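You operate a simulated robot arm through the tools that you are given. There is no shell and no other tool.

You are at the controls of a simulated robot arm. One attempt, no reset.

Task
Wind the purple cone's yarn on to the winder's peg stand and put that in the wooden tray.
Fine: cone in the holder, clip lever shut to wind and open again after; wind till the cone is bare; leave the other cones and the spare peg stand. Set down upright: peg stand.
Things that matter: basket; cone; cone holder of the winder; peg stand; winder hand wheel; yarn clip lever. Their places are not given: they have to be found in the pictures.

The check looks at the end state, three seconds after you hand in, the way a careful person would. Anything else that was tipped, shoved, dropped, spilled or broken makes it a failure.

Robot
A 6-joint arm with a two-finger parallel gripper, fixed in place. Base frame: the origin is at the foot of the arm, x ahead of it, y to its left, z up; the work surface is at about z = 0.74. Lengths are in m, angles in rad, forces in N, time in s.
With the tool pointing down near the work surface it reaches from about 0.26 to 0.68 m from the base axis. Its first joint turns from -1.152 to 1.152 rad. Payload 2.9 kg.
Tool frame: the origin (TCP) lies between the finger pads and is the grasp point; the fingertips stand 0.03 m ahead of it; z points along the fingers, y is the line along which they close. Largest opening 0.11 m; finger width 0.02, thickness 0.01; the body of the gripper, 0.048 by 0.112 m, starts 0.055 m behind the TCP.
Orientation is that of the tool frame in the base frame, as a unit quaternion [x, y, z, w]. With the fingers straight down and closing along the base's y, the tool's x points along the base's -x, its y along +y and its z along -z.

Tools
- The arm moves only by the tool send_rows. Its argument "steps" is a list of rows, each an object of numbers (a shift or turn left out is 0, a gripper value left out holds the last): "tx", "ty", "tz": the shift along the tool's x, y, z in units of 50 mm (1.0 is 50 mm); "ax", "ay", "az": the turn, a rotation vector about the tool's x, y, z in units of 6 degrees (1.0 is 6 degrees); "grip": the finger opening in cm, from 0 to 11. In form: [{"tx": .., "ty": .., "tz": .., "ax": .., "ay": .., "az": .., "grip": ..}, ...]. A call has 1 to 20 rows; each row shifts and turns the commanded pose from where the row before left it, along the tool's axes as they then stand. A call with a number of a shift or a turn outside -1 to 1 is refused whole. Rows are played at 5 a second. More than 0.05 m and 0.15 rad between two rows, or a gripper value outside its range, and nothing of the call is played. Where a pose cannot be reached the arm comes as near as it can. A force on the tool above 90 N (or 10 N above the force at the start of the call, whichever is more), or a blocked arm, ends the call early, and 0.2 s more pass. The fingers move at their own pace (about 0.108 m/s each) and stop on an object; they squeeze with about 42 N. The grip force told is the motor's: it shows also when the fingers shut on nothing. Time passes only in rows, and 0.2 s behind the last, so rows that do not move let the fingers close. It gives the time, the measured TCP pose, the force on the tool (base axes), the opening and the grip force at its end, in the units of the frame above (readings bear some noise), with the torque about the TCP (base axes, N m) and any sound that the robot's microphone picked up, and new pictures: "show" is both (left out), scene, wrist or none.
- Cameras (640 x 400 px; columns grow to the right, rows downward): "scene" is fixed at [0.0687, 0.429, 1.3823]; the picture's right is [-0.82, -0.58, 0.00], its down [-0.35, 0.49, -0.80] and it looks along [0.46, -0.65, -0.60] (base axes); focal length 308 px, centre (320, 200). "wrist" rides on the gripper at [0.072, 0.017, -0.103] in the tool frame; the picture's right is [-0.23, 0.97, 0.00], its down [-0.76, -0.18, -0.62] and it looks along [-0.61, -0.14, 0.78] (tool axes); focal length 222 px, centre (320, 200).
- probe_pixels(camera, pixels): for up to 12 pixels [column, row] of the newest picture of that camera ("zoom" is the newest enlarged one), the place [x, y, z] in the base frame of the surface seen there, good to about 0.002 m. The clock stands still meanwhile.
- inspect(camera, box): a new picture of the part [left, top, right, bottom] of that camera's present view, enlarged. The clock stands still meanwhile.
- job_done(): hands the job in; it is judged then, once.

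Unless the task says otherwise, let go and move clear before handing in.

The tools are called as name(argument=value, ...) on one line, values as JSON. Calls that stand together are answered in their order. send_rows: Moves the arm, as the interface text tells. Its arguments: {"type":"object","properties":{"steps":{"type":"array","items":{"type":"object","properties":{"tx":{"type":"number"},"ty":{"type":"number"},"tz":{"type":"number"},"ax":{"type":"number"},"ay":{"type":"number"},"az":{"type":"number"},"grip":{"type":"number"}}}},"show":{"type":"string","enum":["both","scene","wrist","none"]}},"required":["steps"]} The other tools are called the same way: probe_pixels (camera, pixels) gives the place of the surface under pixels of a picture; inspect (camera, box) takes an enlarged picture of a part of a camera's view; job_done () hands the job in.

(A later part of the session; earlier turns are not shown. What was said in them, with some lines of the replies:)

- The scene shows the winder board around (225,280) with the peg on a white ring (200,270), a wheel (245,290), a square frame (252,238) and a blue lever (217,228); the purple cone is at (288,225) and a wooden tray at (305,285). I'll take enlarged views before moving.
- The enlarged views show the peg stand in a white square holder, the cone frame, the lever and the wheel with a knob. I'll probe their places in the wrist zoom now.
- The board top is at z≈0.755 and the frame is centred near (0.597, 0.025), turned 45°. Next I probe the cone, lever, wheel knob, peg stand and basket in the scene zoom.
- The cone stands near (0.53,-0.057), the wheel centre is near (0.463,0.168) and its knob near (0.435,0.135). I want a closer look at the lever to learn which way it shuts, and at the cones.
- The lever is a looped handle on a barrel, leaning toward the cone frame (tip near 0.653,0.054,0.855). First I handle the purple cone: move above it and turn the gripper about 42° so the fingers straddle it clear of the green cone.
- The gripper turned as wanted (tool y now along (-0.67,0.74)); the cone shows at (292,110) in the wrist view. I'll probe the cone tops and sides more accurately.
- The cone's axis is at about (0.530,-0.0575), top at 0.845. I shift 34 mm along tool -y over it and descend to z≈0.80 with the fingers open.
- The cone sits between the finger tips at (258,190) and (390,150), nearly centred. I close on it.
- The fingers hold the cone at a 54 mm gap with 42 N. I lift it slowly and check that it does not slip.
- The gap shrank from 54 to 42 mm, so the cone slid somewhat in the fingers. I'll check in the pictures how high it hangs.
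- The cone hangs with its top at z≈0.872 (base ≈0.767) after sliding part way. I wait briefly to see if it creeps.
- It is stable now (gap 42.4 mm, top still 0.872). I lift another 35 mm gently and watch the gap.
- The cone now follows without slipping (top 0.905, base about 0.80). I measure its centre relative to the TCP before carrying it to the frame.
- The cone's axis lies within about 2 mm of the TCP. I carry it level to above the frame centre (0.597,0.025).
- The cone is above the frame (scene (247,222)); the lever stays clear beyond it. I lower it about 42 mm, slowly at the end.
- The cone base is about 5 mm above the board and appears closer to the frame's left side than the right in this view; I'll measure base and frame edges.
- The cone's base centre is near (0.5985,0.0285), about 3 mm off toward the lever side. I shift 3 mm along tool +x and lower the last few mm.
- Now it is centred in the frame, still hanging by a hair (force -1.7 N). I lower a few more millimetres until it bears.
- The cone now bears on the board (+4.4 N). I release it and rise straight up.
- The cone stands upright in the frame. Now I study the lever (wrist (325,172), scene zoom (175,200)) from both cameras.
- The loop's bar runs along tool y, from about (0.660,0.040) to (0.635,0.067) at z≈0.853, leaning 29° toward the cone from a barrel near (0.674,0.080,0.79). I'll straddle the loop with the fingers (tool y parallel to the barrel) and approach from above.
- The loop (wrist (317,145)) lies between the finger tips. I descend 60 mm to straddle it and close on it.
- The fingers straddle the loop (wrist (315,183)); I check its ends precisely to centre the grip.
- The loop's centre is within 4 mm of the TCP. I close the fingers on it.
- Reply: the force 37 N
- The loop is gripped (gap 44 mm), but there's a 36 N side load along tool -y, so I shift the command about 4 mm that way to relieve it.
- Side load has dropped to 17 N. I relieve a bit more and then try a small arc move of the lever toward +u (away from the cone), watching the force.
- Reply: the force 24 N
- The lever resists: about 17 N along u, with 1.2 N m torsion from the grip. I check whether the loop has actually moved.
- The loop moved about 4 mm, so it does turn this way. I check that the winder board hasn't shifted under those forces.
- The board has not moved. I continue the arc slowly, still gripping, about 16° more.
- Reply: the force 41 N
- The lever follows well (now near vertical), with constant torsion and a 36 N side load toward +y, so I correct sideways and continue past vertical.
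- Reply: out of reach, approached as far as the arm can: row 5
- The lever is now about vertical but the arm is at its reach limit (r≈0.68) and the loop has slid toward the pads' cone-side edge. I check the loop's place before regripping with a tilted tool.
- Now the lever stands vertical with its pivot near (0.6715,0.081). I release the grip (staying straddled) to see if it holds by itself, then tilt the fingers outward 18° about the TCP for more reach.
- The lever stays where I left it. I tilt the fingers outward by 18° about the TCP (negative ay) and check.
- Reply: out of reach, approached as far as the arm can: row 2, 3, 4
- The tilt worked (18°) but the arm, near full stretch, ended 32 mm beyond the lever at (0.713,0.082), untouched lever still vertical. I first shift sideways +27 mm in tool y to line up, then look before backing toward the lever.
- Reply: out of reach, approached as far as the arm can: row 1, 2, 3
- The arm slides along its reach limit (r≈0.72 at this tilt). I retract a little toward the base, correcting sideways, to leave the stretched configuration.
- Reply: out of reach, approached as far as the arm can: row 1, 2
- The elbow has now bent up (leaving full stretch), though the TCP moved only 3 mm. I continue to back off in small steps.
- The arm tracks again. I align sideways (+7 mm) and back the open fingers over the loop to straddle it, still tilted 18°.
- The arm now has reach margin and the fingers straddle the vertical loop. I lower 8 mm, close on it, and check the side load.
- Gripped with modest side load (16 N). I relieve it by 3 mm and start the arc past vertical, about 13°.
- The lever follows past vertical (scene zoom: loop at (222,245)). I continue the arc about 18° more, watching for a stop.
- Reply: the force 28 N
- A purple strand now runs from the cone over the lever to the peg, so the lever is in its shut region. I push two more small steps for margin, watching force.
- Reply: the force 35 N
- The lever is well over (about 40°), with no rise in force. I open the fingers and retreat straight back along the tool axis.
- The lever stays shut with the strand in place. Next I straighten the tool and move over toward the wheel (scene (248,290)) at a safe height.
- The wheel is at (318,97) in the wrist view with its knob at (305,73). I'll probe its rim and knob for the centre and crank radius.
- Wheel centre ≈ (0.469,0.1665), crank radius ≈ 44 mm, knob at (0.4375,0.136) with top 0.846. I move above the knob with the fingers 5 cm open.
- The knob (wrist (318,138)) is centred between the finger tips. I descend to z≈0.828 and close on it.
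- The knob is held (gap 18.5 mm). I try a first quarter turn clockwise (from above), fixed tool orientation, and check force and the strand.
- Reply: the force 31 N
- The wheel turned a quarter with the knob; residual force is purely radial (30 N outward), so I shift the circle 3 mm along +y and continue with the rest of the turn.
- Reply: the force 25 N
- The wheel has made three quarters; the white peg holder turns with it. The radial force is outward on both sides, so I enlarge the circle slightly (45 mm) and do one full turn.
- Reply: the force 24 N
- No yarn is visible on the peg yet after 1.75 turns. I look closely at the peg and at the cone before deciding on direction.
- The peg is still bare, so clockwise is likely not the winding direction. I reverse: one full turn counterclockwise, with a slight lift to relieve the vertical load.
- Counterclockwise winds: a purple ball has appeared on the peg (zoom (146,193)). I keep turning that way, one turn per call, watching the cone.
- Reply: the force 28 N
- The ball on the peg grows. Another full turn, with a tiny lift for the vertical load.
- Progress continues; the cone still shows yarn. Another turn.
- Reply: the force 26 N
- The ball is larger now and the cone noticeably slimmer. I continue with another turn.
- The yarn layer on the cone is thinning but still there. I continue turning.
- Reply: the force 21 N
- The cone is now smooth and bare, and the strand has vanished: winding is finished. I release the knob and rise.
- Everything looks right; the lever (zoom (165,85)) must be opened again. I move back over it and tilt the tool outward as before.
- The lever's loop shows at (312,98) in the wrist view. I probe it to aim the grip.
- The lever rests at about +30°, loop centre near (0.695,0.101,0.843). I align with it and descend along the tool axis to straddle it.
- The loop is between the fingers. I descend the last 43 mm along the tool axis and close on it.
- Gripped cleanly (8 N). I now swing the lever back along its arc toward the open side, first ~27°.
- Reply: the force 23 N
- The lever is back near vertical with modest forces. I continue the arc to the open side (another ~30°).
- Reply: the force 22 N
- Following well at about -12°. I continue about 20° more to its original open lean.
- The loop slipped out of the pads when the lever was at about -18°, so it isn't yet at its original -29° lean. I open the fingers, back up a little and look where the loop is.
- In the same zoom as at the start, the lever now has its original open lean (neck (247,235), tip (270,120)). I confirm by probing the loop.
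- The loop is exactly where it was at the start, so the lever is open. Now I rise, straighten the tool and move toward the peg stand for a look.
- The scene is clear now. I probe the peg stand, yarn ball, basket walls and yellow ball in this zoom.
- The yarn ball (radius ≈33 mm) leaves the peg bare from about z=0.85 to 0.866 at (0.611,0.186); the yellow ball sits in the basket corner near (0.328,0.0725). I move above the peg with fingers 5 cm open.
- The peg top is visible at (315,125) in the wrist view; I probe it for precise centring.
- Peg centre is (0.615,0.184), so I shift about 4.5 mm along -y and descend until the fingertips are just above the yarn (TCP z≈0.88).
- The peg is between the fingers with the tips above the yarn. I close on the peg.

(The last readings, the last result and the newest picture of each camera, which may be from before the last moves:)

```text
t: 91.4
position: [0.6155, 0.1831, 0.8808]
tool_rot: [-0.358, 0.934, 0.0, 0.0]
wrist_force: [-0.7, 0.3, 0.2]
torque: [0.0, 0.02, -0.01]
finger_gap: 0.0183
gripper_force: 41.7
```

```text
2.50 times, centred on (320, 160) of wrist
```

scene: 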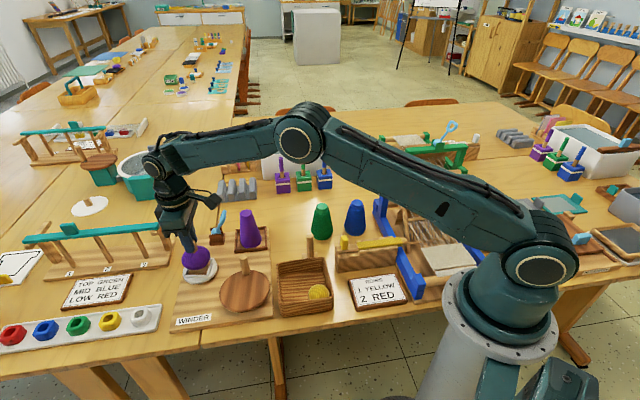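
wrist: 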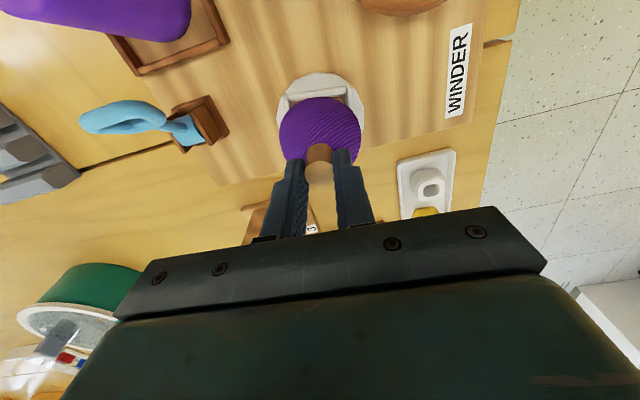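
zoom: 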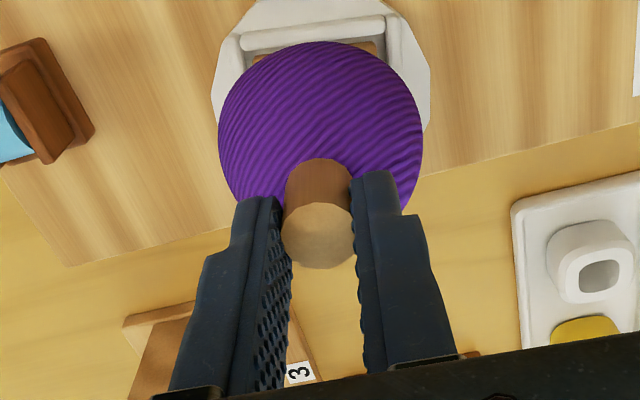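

The peg is held (gap 18 mm, 42 N). I lift straight up slowly.

send_rows(steps=[{"tz": -0.1}, {"tz": -0.15}, {"tz": -0.25}, {"tz": -0.4}, {"tz": -0.4}, {}])

inspect(camera="scene", box=[150, 180, 250, 290])

```text
t: 92.8
position: [0.6153, 0.1841, 0.9456]
tool_rot: [-0.359, 0.933, 0.0, 0.0]
wrist_force: [-0.3, 0.7, 0.0]
torque: [0.01, -0.02, -0.03]
finger_gap: 0.0182
gripper_force: 42.2
```

scene: 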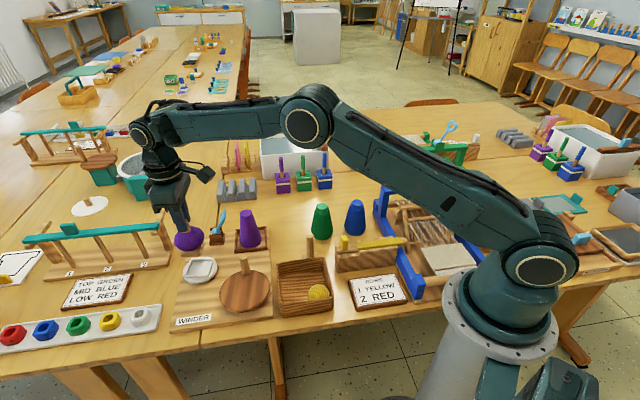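
wrist: 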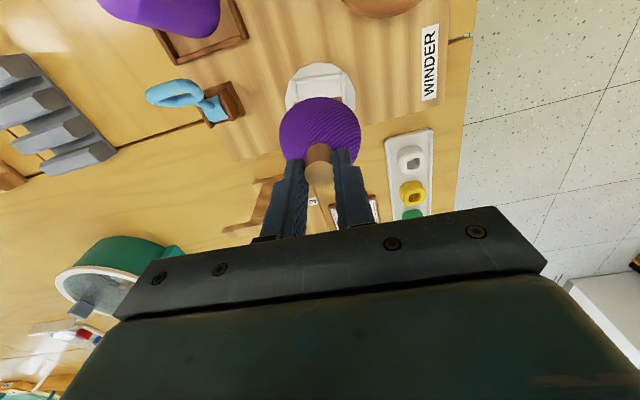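

```text
3.64 times, centred on (200, 235) of scene
```

zoom: 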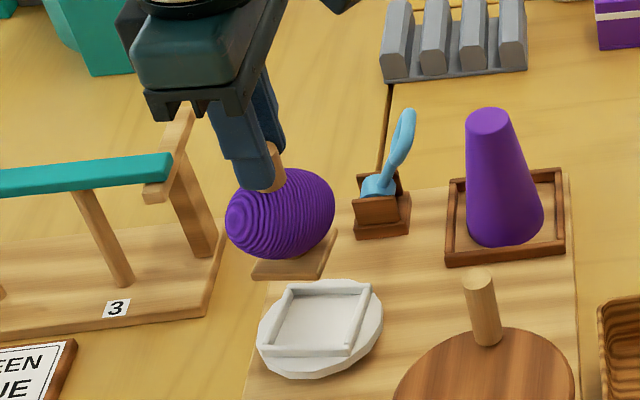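

The stand hangs upright, clear of its holder. I raise it another 45 mm to clear the wheel knob and carry it over the basket.

send_rows(steps=[{"tz": -0.45}, {"tz": -0.45}, {"tx": 0.3, "ty": 0.08}, {"tx": 0.5, "ty": 0.1365}, {"tx": 0.55, "ty": 0.15}, {"tx": 0.55, "ty": 0.15}, {"tx": 0.55, "ty": 0.15}, {"tx": 0.55, "ty": 0.15}, {"tx": 0.55, "ty": 0.15}, {"tx": 0.55, "ty": 0.15}, {"tx": 0.5, "ty": 0.1365}, {"tx": 0.3, "ty": 0.082}, {}])

inspect(camera="scene", box=[230, 200, 370, 330])

```text
t: 95.6
position: [0.3901, 0.068, 0.9902]
tool_rot: [-0.358, 0.934, -0.001, 0.0]
wrist_force: [-0.4, -0.1, -1.1]
torque: [0.02, -0.03, 0.0]
finger_gap: 0.0184
gripper_force: 42.2
```

scene: 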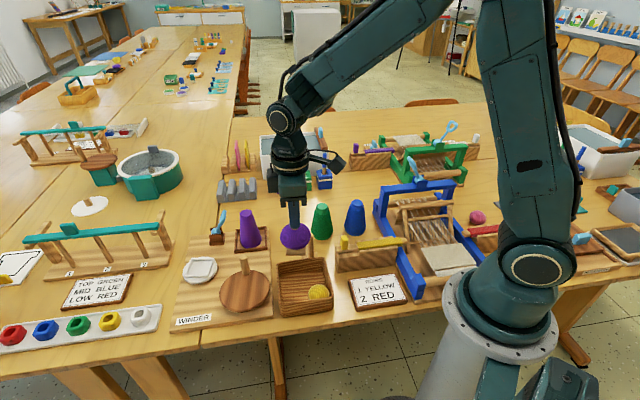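
wrist: 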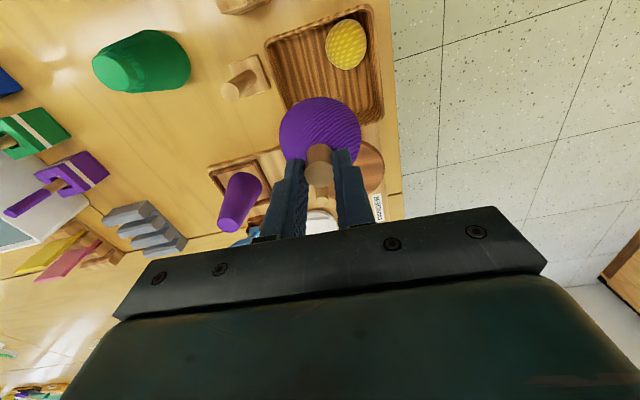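

```text
3.08 times, centred on (300, 265) of scene
```

zoom: 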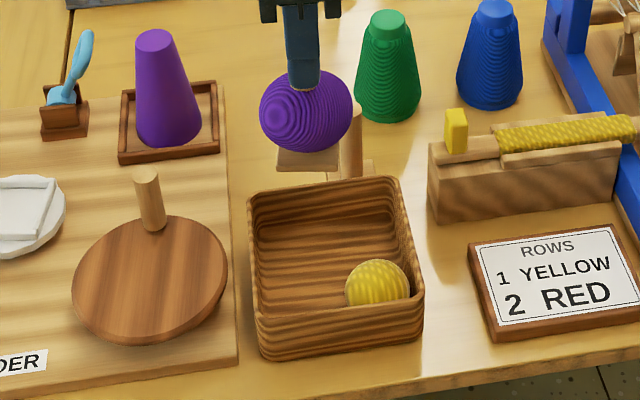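

The stand is over the basket, upright. I probe its plate and yarn ball to verify clearances before lowering.

probe_pixels(camera="zoom", pixels=[[282, 160], [310, 166], [338, 155], [310, 172], [262, 110], [351, 112], [305, 148], [305, 110], [290, 170], [330, 168]])

probe_pixels(camera="wrist", pixels=[[318, 178], [282, 130], [358, 130], [318, 98], [348, 45], [330, 45], [364, 45], [347, 22], [347, 68], [270, 55], [375, 10], [382, 120]])

```text
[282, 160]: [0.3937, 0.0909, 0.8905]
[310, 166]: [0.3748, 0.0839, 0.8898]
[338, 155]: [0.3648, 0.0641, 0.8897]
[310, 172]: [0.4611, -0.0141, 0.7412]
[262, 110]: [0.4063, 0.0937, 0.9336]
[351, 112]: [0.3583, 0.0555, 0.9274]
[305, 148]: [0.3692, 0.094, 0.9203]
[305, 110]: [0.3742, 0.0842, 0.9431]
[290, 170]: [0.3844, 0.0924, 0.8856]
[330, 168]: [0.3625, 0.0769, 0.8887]
```

```text
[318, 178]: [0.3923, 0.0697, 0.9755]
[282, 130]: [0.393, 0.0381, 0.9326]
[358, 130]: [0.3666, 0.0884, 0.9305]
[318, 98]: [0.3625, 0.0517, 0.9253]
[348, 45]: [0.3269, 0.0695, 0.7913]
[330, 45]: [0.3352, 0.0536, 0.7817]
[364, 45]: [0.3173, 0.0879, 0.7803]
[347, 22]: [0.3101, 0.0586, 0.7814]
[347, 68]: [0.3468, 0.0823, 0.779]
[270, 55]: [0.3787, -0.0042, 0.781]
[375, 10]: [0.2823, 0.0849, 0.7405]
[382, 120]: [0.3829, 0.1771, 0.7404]
```

The plate's half-width is ~24 mm and the yarn radius ~34 mm, so the best spot is (0.387,0.070), giving about 5 mm clearance to walls and yellow ball. I shift 4 mm and lower until the plate is just above the rim.

send_rows(steps=[{"tx": 0.044, "ty": 0.07}, {"tz": 0.4}, {"tz": 0.5}, {"tz": 0.4}, {"tz": 0.2}, {}])

inspect(camera="scene", box=[230, 200, 370, 330])

inspect(camera="wrist", box=[220, 0, 420, 200])

```text
t: 97.0
position: [0.3854, 0.0691, 0.915]
tool_rot: [-0.359, 0.933, 0.0, 0.0]
wrist_force: [-0.4, -0.8, -0.7]
torque: [0.02, 0.0, 0.0]
finger_gap: 0.0182
gripper_force: 42.2
```

scene: 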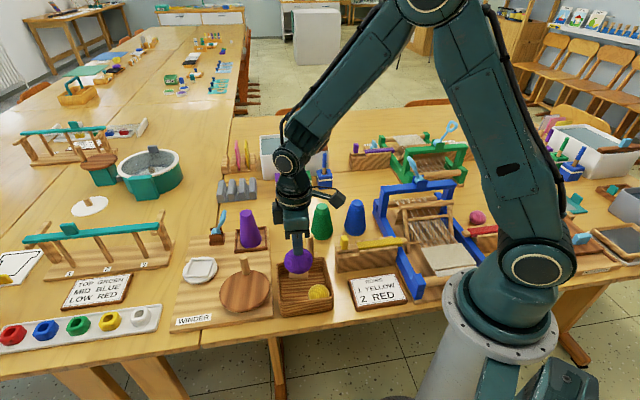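
wrist: 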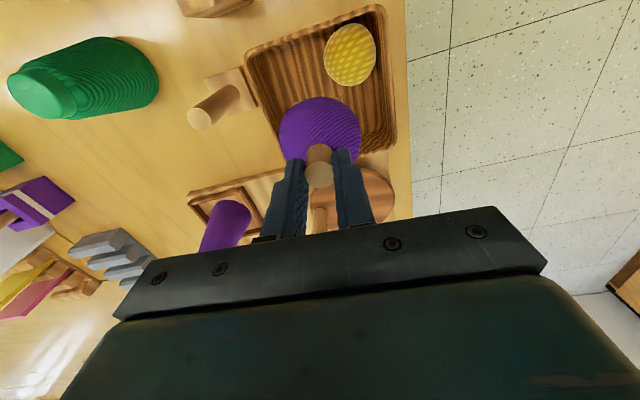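

```text
3.08 times, centred on (300, 265) of scene
```

zoom: 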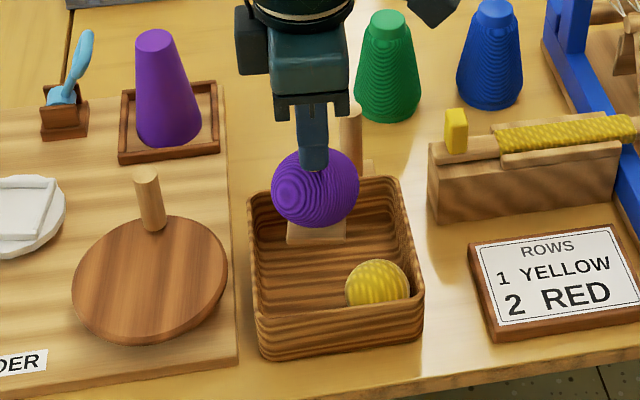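

```text
2.00 times, centred on (320, 100) of wrist
```

zoom: 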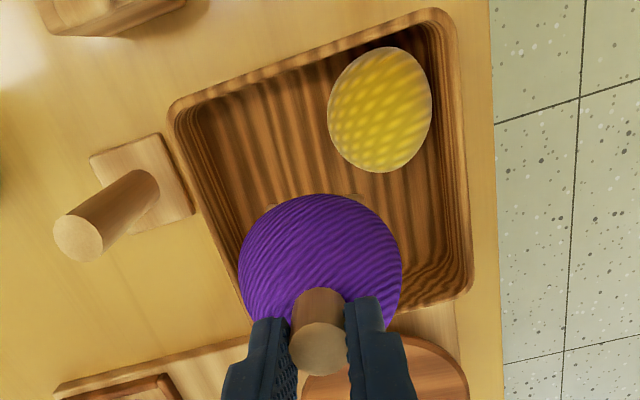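

The stand is entering the basket with clearance to the walls and the yellow ball. I lower further, about 50 mm, then recheck.

send_rows(steps=[{"tz": 0.3}, {"tz": 0.3}, {"tz": 0.25}, {"tz": 0.15}, {}])

inspect(camera="scene", box=[230, 200, 370, 330])

inspect(camera="wrist", box=[220, 0, 420, 200])

```text
t: 98.2
position: [0.3848, 0.0688, 0.8652]
tool_rot: [-0.358, 0.934, 0.0, 0.0]
wrist_force: [0.3, 0.4, -0.2]
torque: [0.03, 0.0, 0.0]
finger_gap: 0.0185
gripper_force: 42.4
```

scene: 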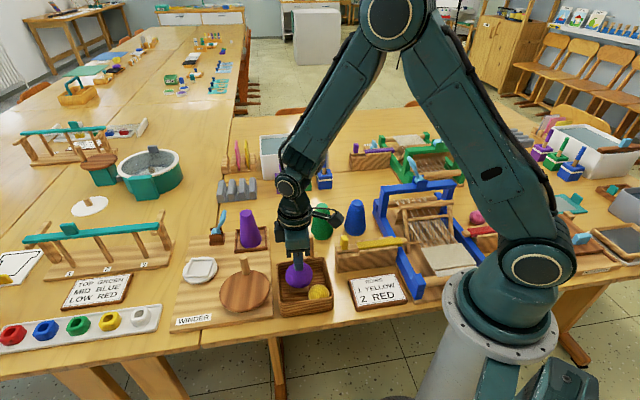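
wrist: 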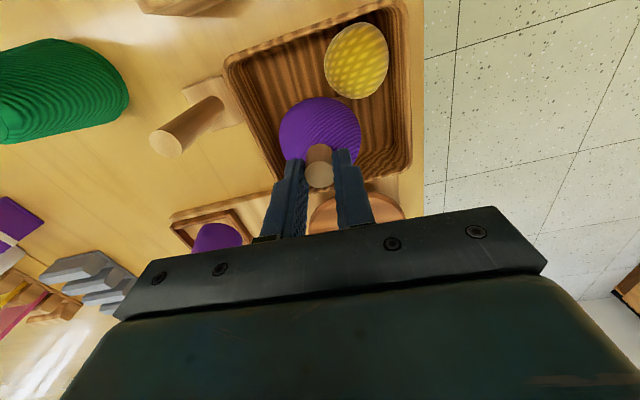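

```text
3.08 times, centred on (300, 265) of scene
```

zoom: 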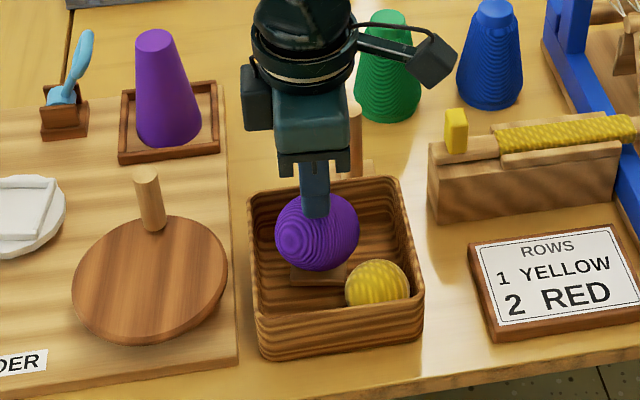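

```text
2.00 times, centred on (320, 100) of wrist
```

zoom: 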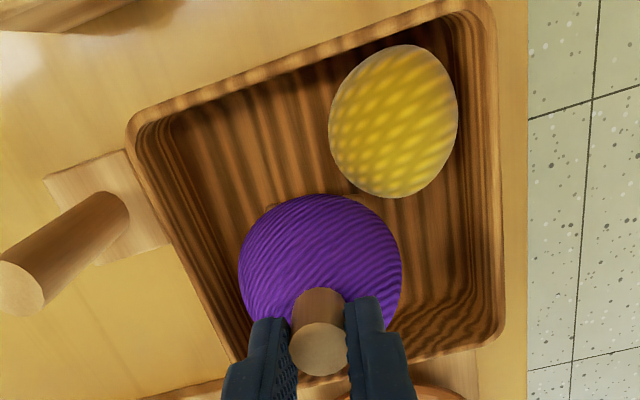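

About 10 mm remain. I nudge 2 mm away from the yellow ball and lower in small steps until contact.

send_rows(steps=[{"tx": -0.036}, {"tz": 0.06}, {"tz": 0.05}, {"tz": 0.04}, {}], show="none")

```text
t: 99.4
position: [0.3877, 0.0708, 0.8573]
tool_rot: [-0.358, 0.934, 0.0, 0.0]
wrist_force: [-0.4, 0.8, -1.9]
torque: [0.0, -0.02, 0.01]
finger_gap: 0.0182
gripper_force: 41.8
```

send_rows(steps=[{"tz": 0.03}, {"tz": 0.02}, {}], show="both")

inspect(camera="scene", box=[240, 230, 350, 330])

```text
t: 100.2
position: [0.3872, 0.0705, 0.8556]
tool_rot: [-0.358, 0.934, 0.0, 0.0]
wrist_force: [-0.3, -0.2, -1.0]
torque: [0.03, -0.02, 0.0]
finger_gap: 0.0182
gripper_force: 42.2
```

scene: 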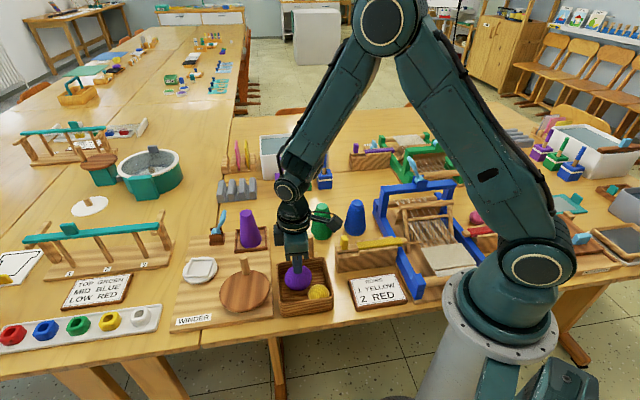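
wrist: 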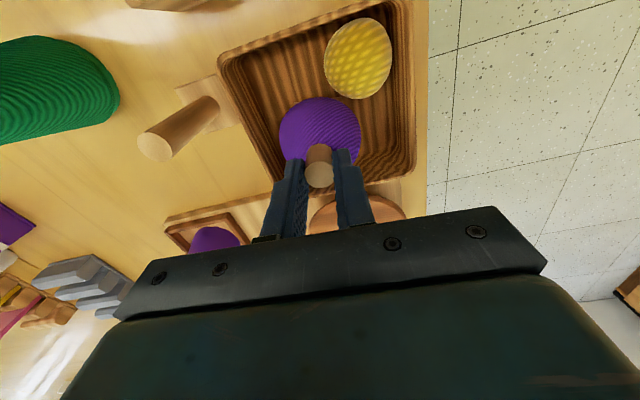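

```text
4.00 times, centred on (295, 280) of scene
```

zoom: 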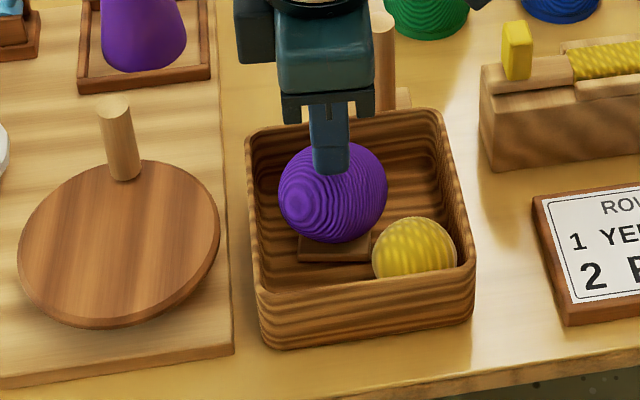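

Force still shows no floor contact, so I lower in 1 mm steps.

send_rows(steps=[{"tz": 0.02}, {"tz": 0.02}, {}], show="none")

```text
t: 101.0
position: [0.3871, 0.0698, 0.853]
tool_rot: [-0.358, 0.934, -0.001, 0.0]
wrist_force: [-0.5, 0.3, -0.5]
torque: [-0.01, -0.02, -0.01]
finger_gap: 0.0183
gripper_force: 41.7
```

send_rows(steps=[{"tz": 0.02}, {"tz": 0.02}, {}], show="none")

inspect(camera="scene", box=[260, 240, 340, 320])

```text
t: 101.8
position: [0.3867, 0.0718, 0.8522]
tool_rot: [-0.359, 0.933, 0.001, 0.001]
wrist_force: [-1.0, -0.2, 2.4]
torque: [-0.03, 0.06, 0.01]
finger_gap: 0.0185
gripper_force: 42.6
```

```text
5.00 times, centred on (300, 280) of scene
```

zoom: 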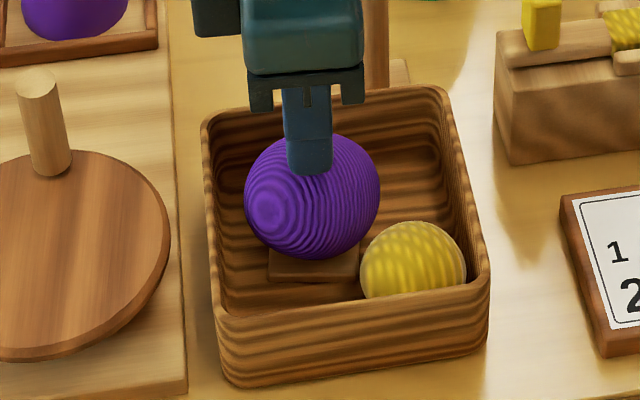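

The stand now touches the basket floor (+2.4 N). I open the fingers gently and rise straight up.

send_rows(steps=[{"tz": 0.01}, {"grip": 2.2}, {"grip": 3}, {"grip": 4}, {}, {"tz": -0.3}, {"tz": -0.6}, {"tz": -0.8}, {"tz": -0.8}, {}])

inspect(camera="scene", box=[260, 240, 340, 320])

```text
t: 104.0
position: [0.3846, 0.0701, 0.9759]
tool_rot: [-0.358, 0.934, -0.001, 0.0]
wrist_force: [0.5, 0.1, 0.6]
torque: [-0.02, 0.03, 0.01]
finger_gap: 0.0402
gripper_force: 0.0
```

scene: 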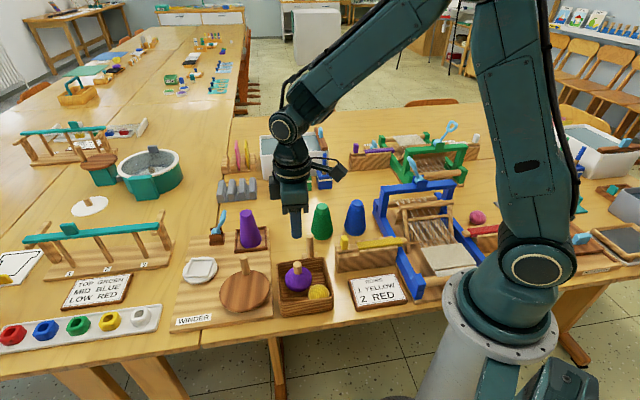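
wrist: 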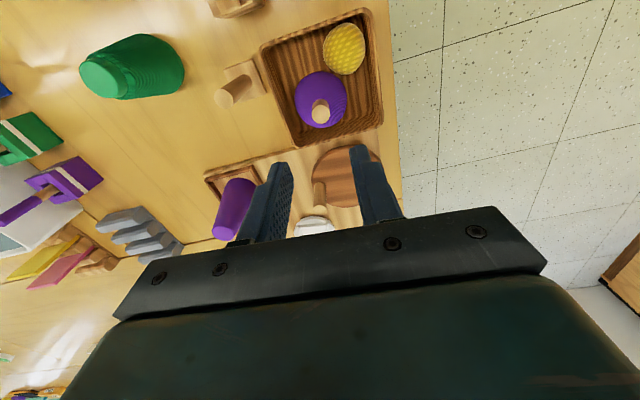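

```text
5.00 times, centred on (300, 280) of scene
```

zoom: 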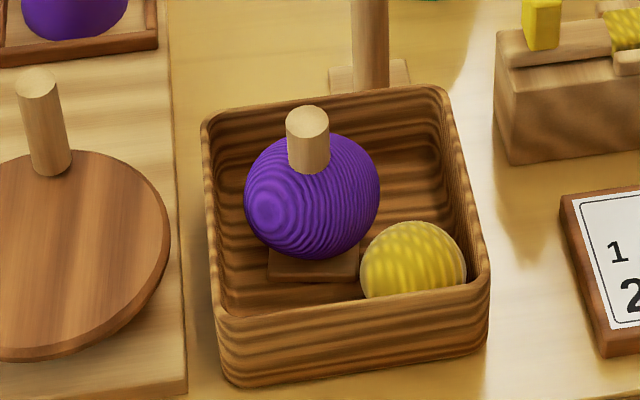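

The peg stand stands upright in the basket beside the yellow ball. I move the arm well clear and check the whole scene once more.

send_rows(steps=[{"tz": -0.8}, {"tz": -0.8}, {"tz": -0.8}, {"tx": -0.6}, {"tx": -0.6}, {}, {}])

inspect(camera="scene", box=[160, 190, 360, 335])

inspect(camera="scene", box=[190, 195, 270, 245])

```text
t: 105.6
position: [0.4308, 0.1125, 1.0946]
tool_rot: [-0.358, 0.934, 0.0, 0.0]
wrist_force: [0.3, -0.2, 0.0]
torque: [0.0, 0.01, 0.0]
finger_gap: 0.0399
gripper_force: 0.1
```

scene: 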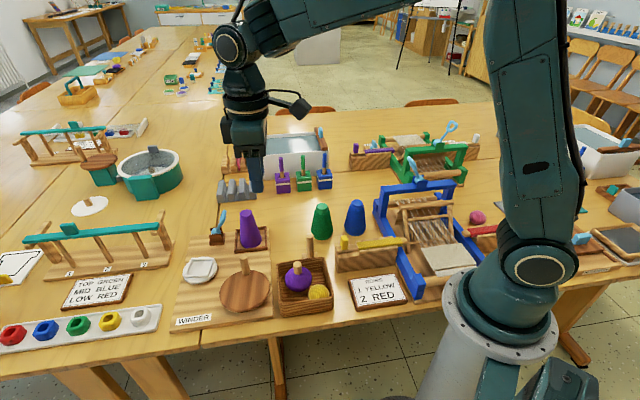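
wrist: 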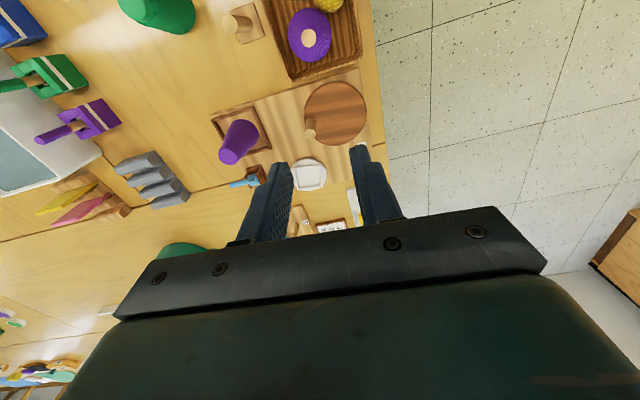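

```text
2.76 times, centred on (260, 262) of scene
```

zoom: 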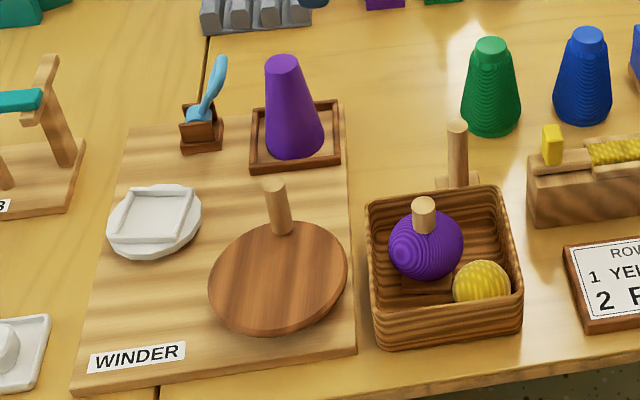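

```text
8.00 times, centred on (230, 220) of scene
```

zoom: 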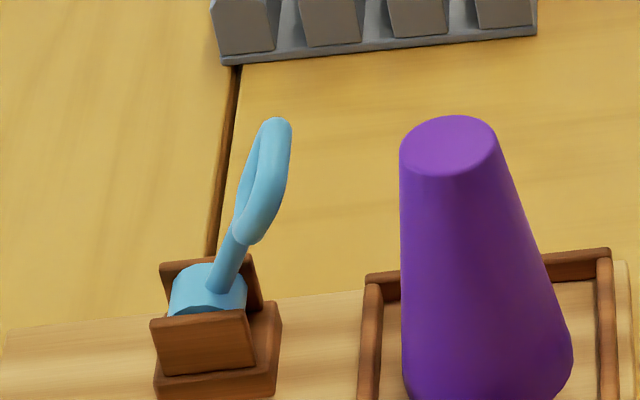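

The last pictures show the bare cone in its holder and the lever open at its original lean. The wound peg stand is upright in the wooden tray, and the other cones, spare stand and yellow ball have not moved. The arm is clear, so I hand in.

job_done()

```text
The job is handed in.
```

The purple cone's yarn is now wound on to the winder's peg stand, and the stand is upright in the wooden tray next to the yellow ball. I've handed the job in, and I haven't seen the verdict.

- **Cone:** it is in the holder and smooth, with no yarn left on it.
- **Clip lever:** it was shut for the winding and is open again, at the same lean it had at the start.
- **Winding:** the first 1.75 turns were clockwise and wound nothing. The six counterclockwise turns after that wound the yarn on.
- **Everything else:** the other cones, the spare peg stand, the yellow ball and the winder board look unmoved in the last pictures.

While I was opening the lever it slipped out of the fingers short of its full lean. It settled back to the open position by itself, and I confirmed its position before going on.
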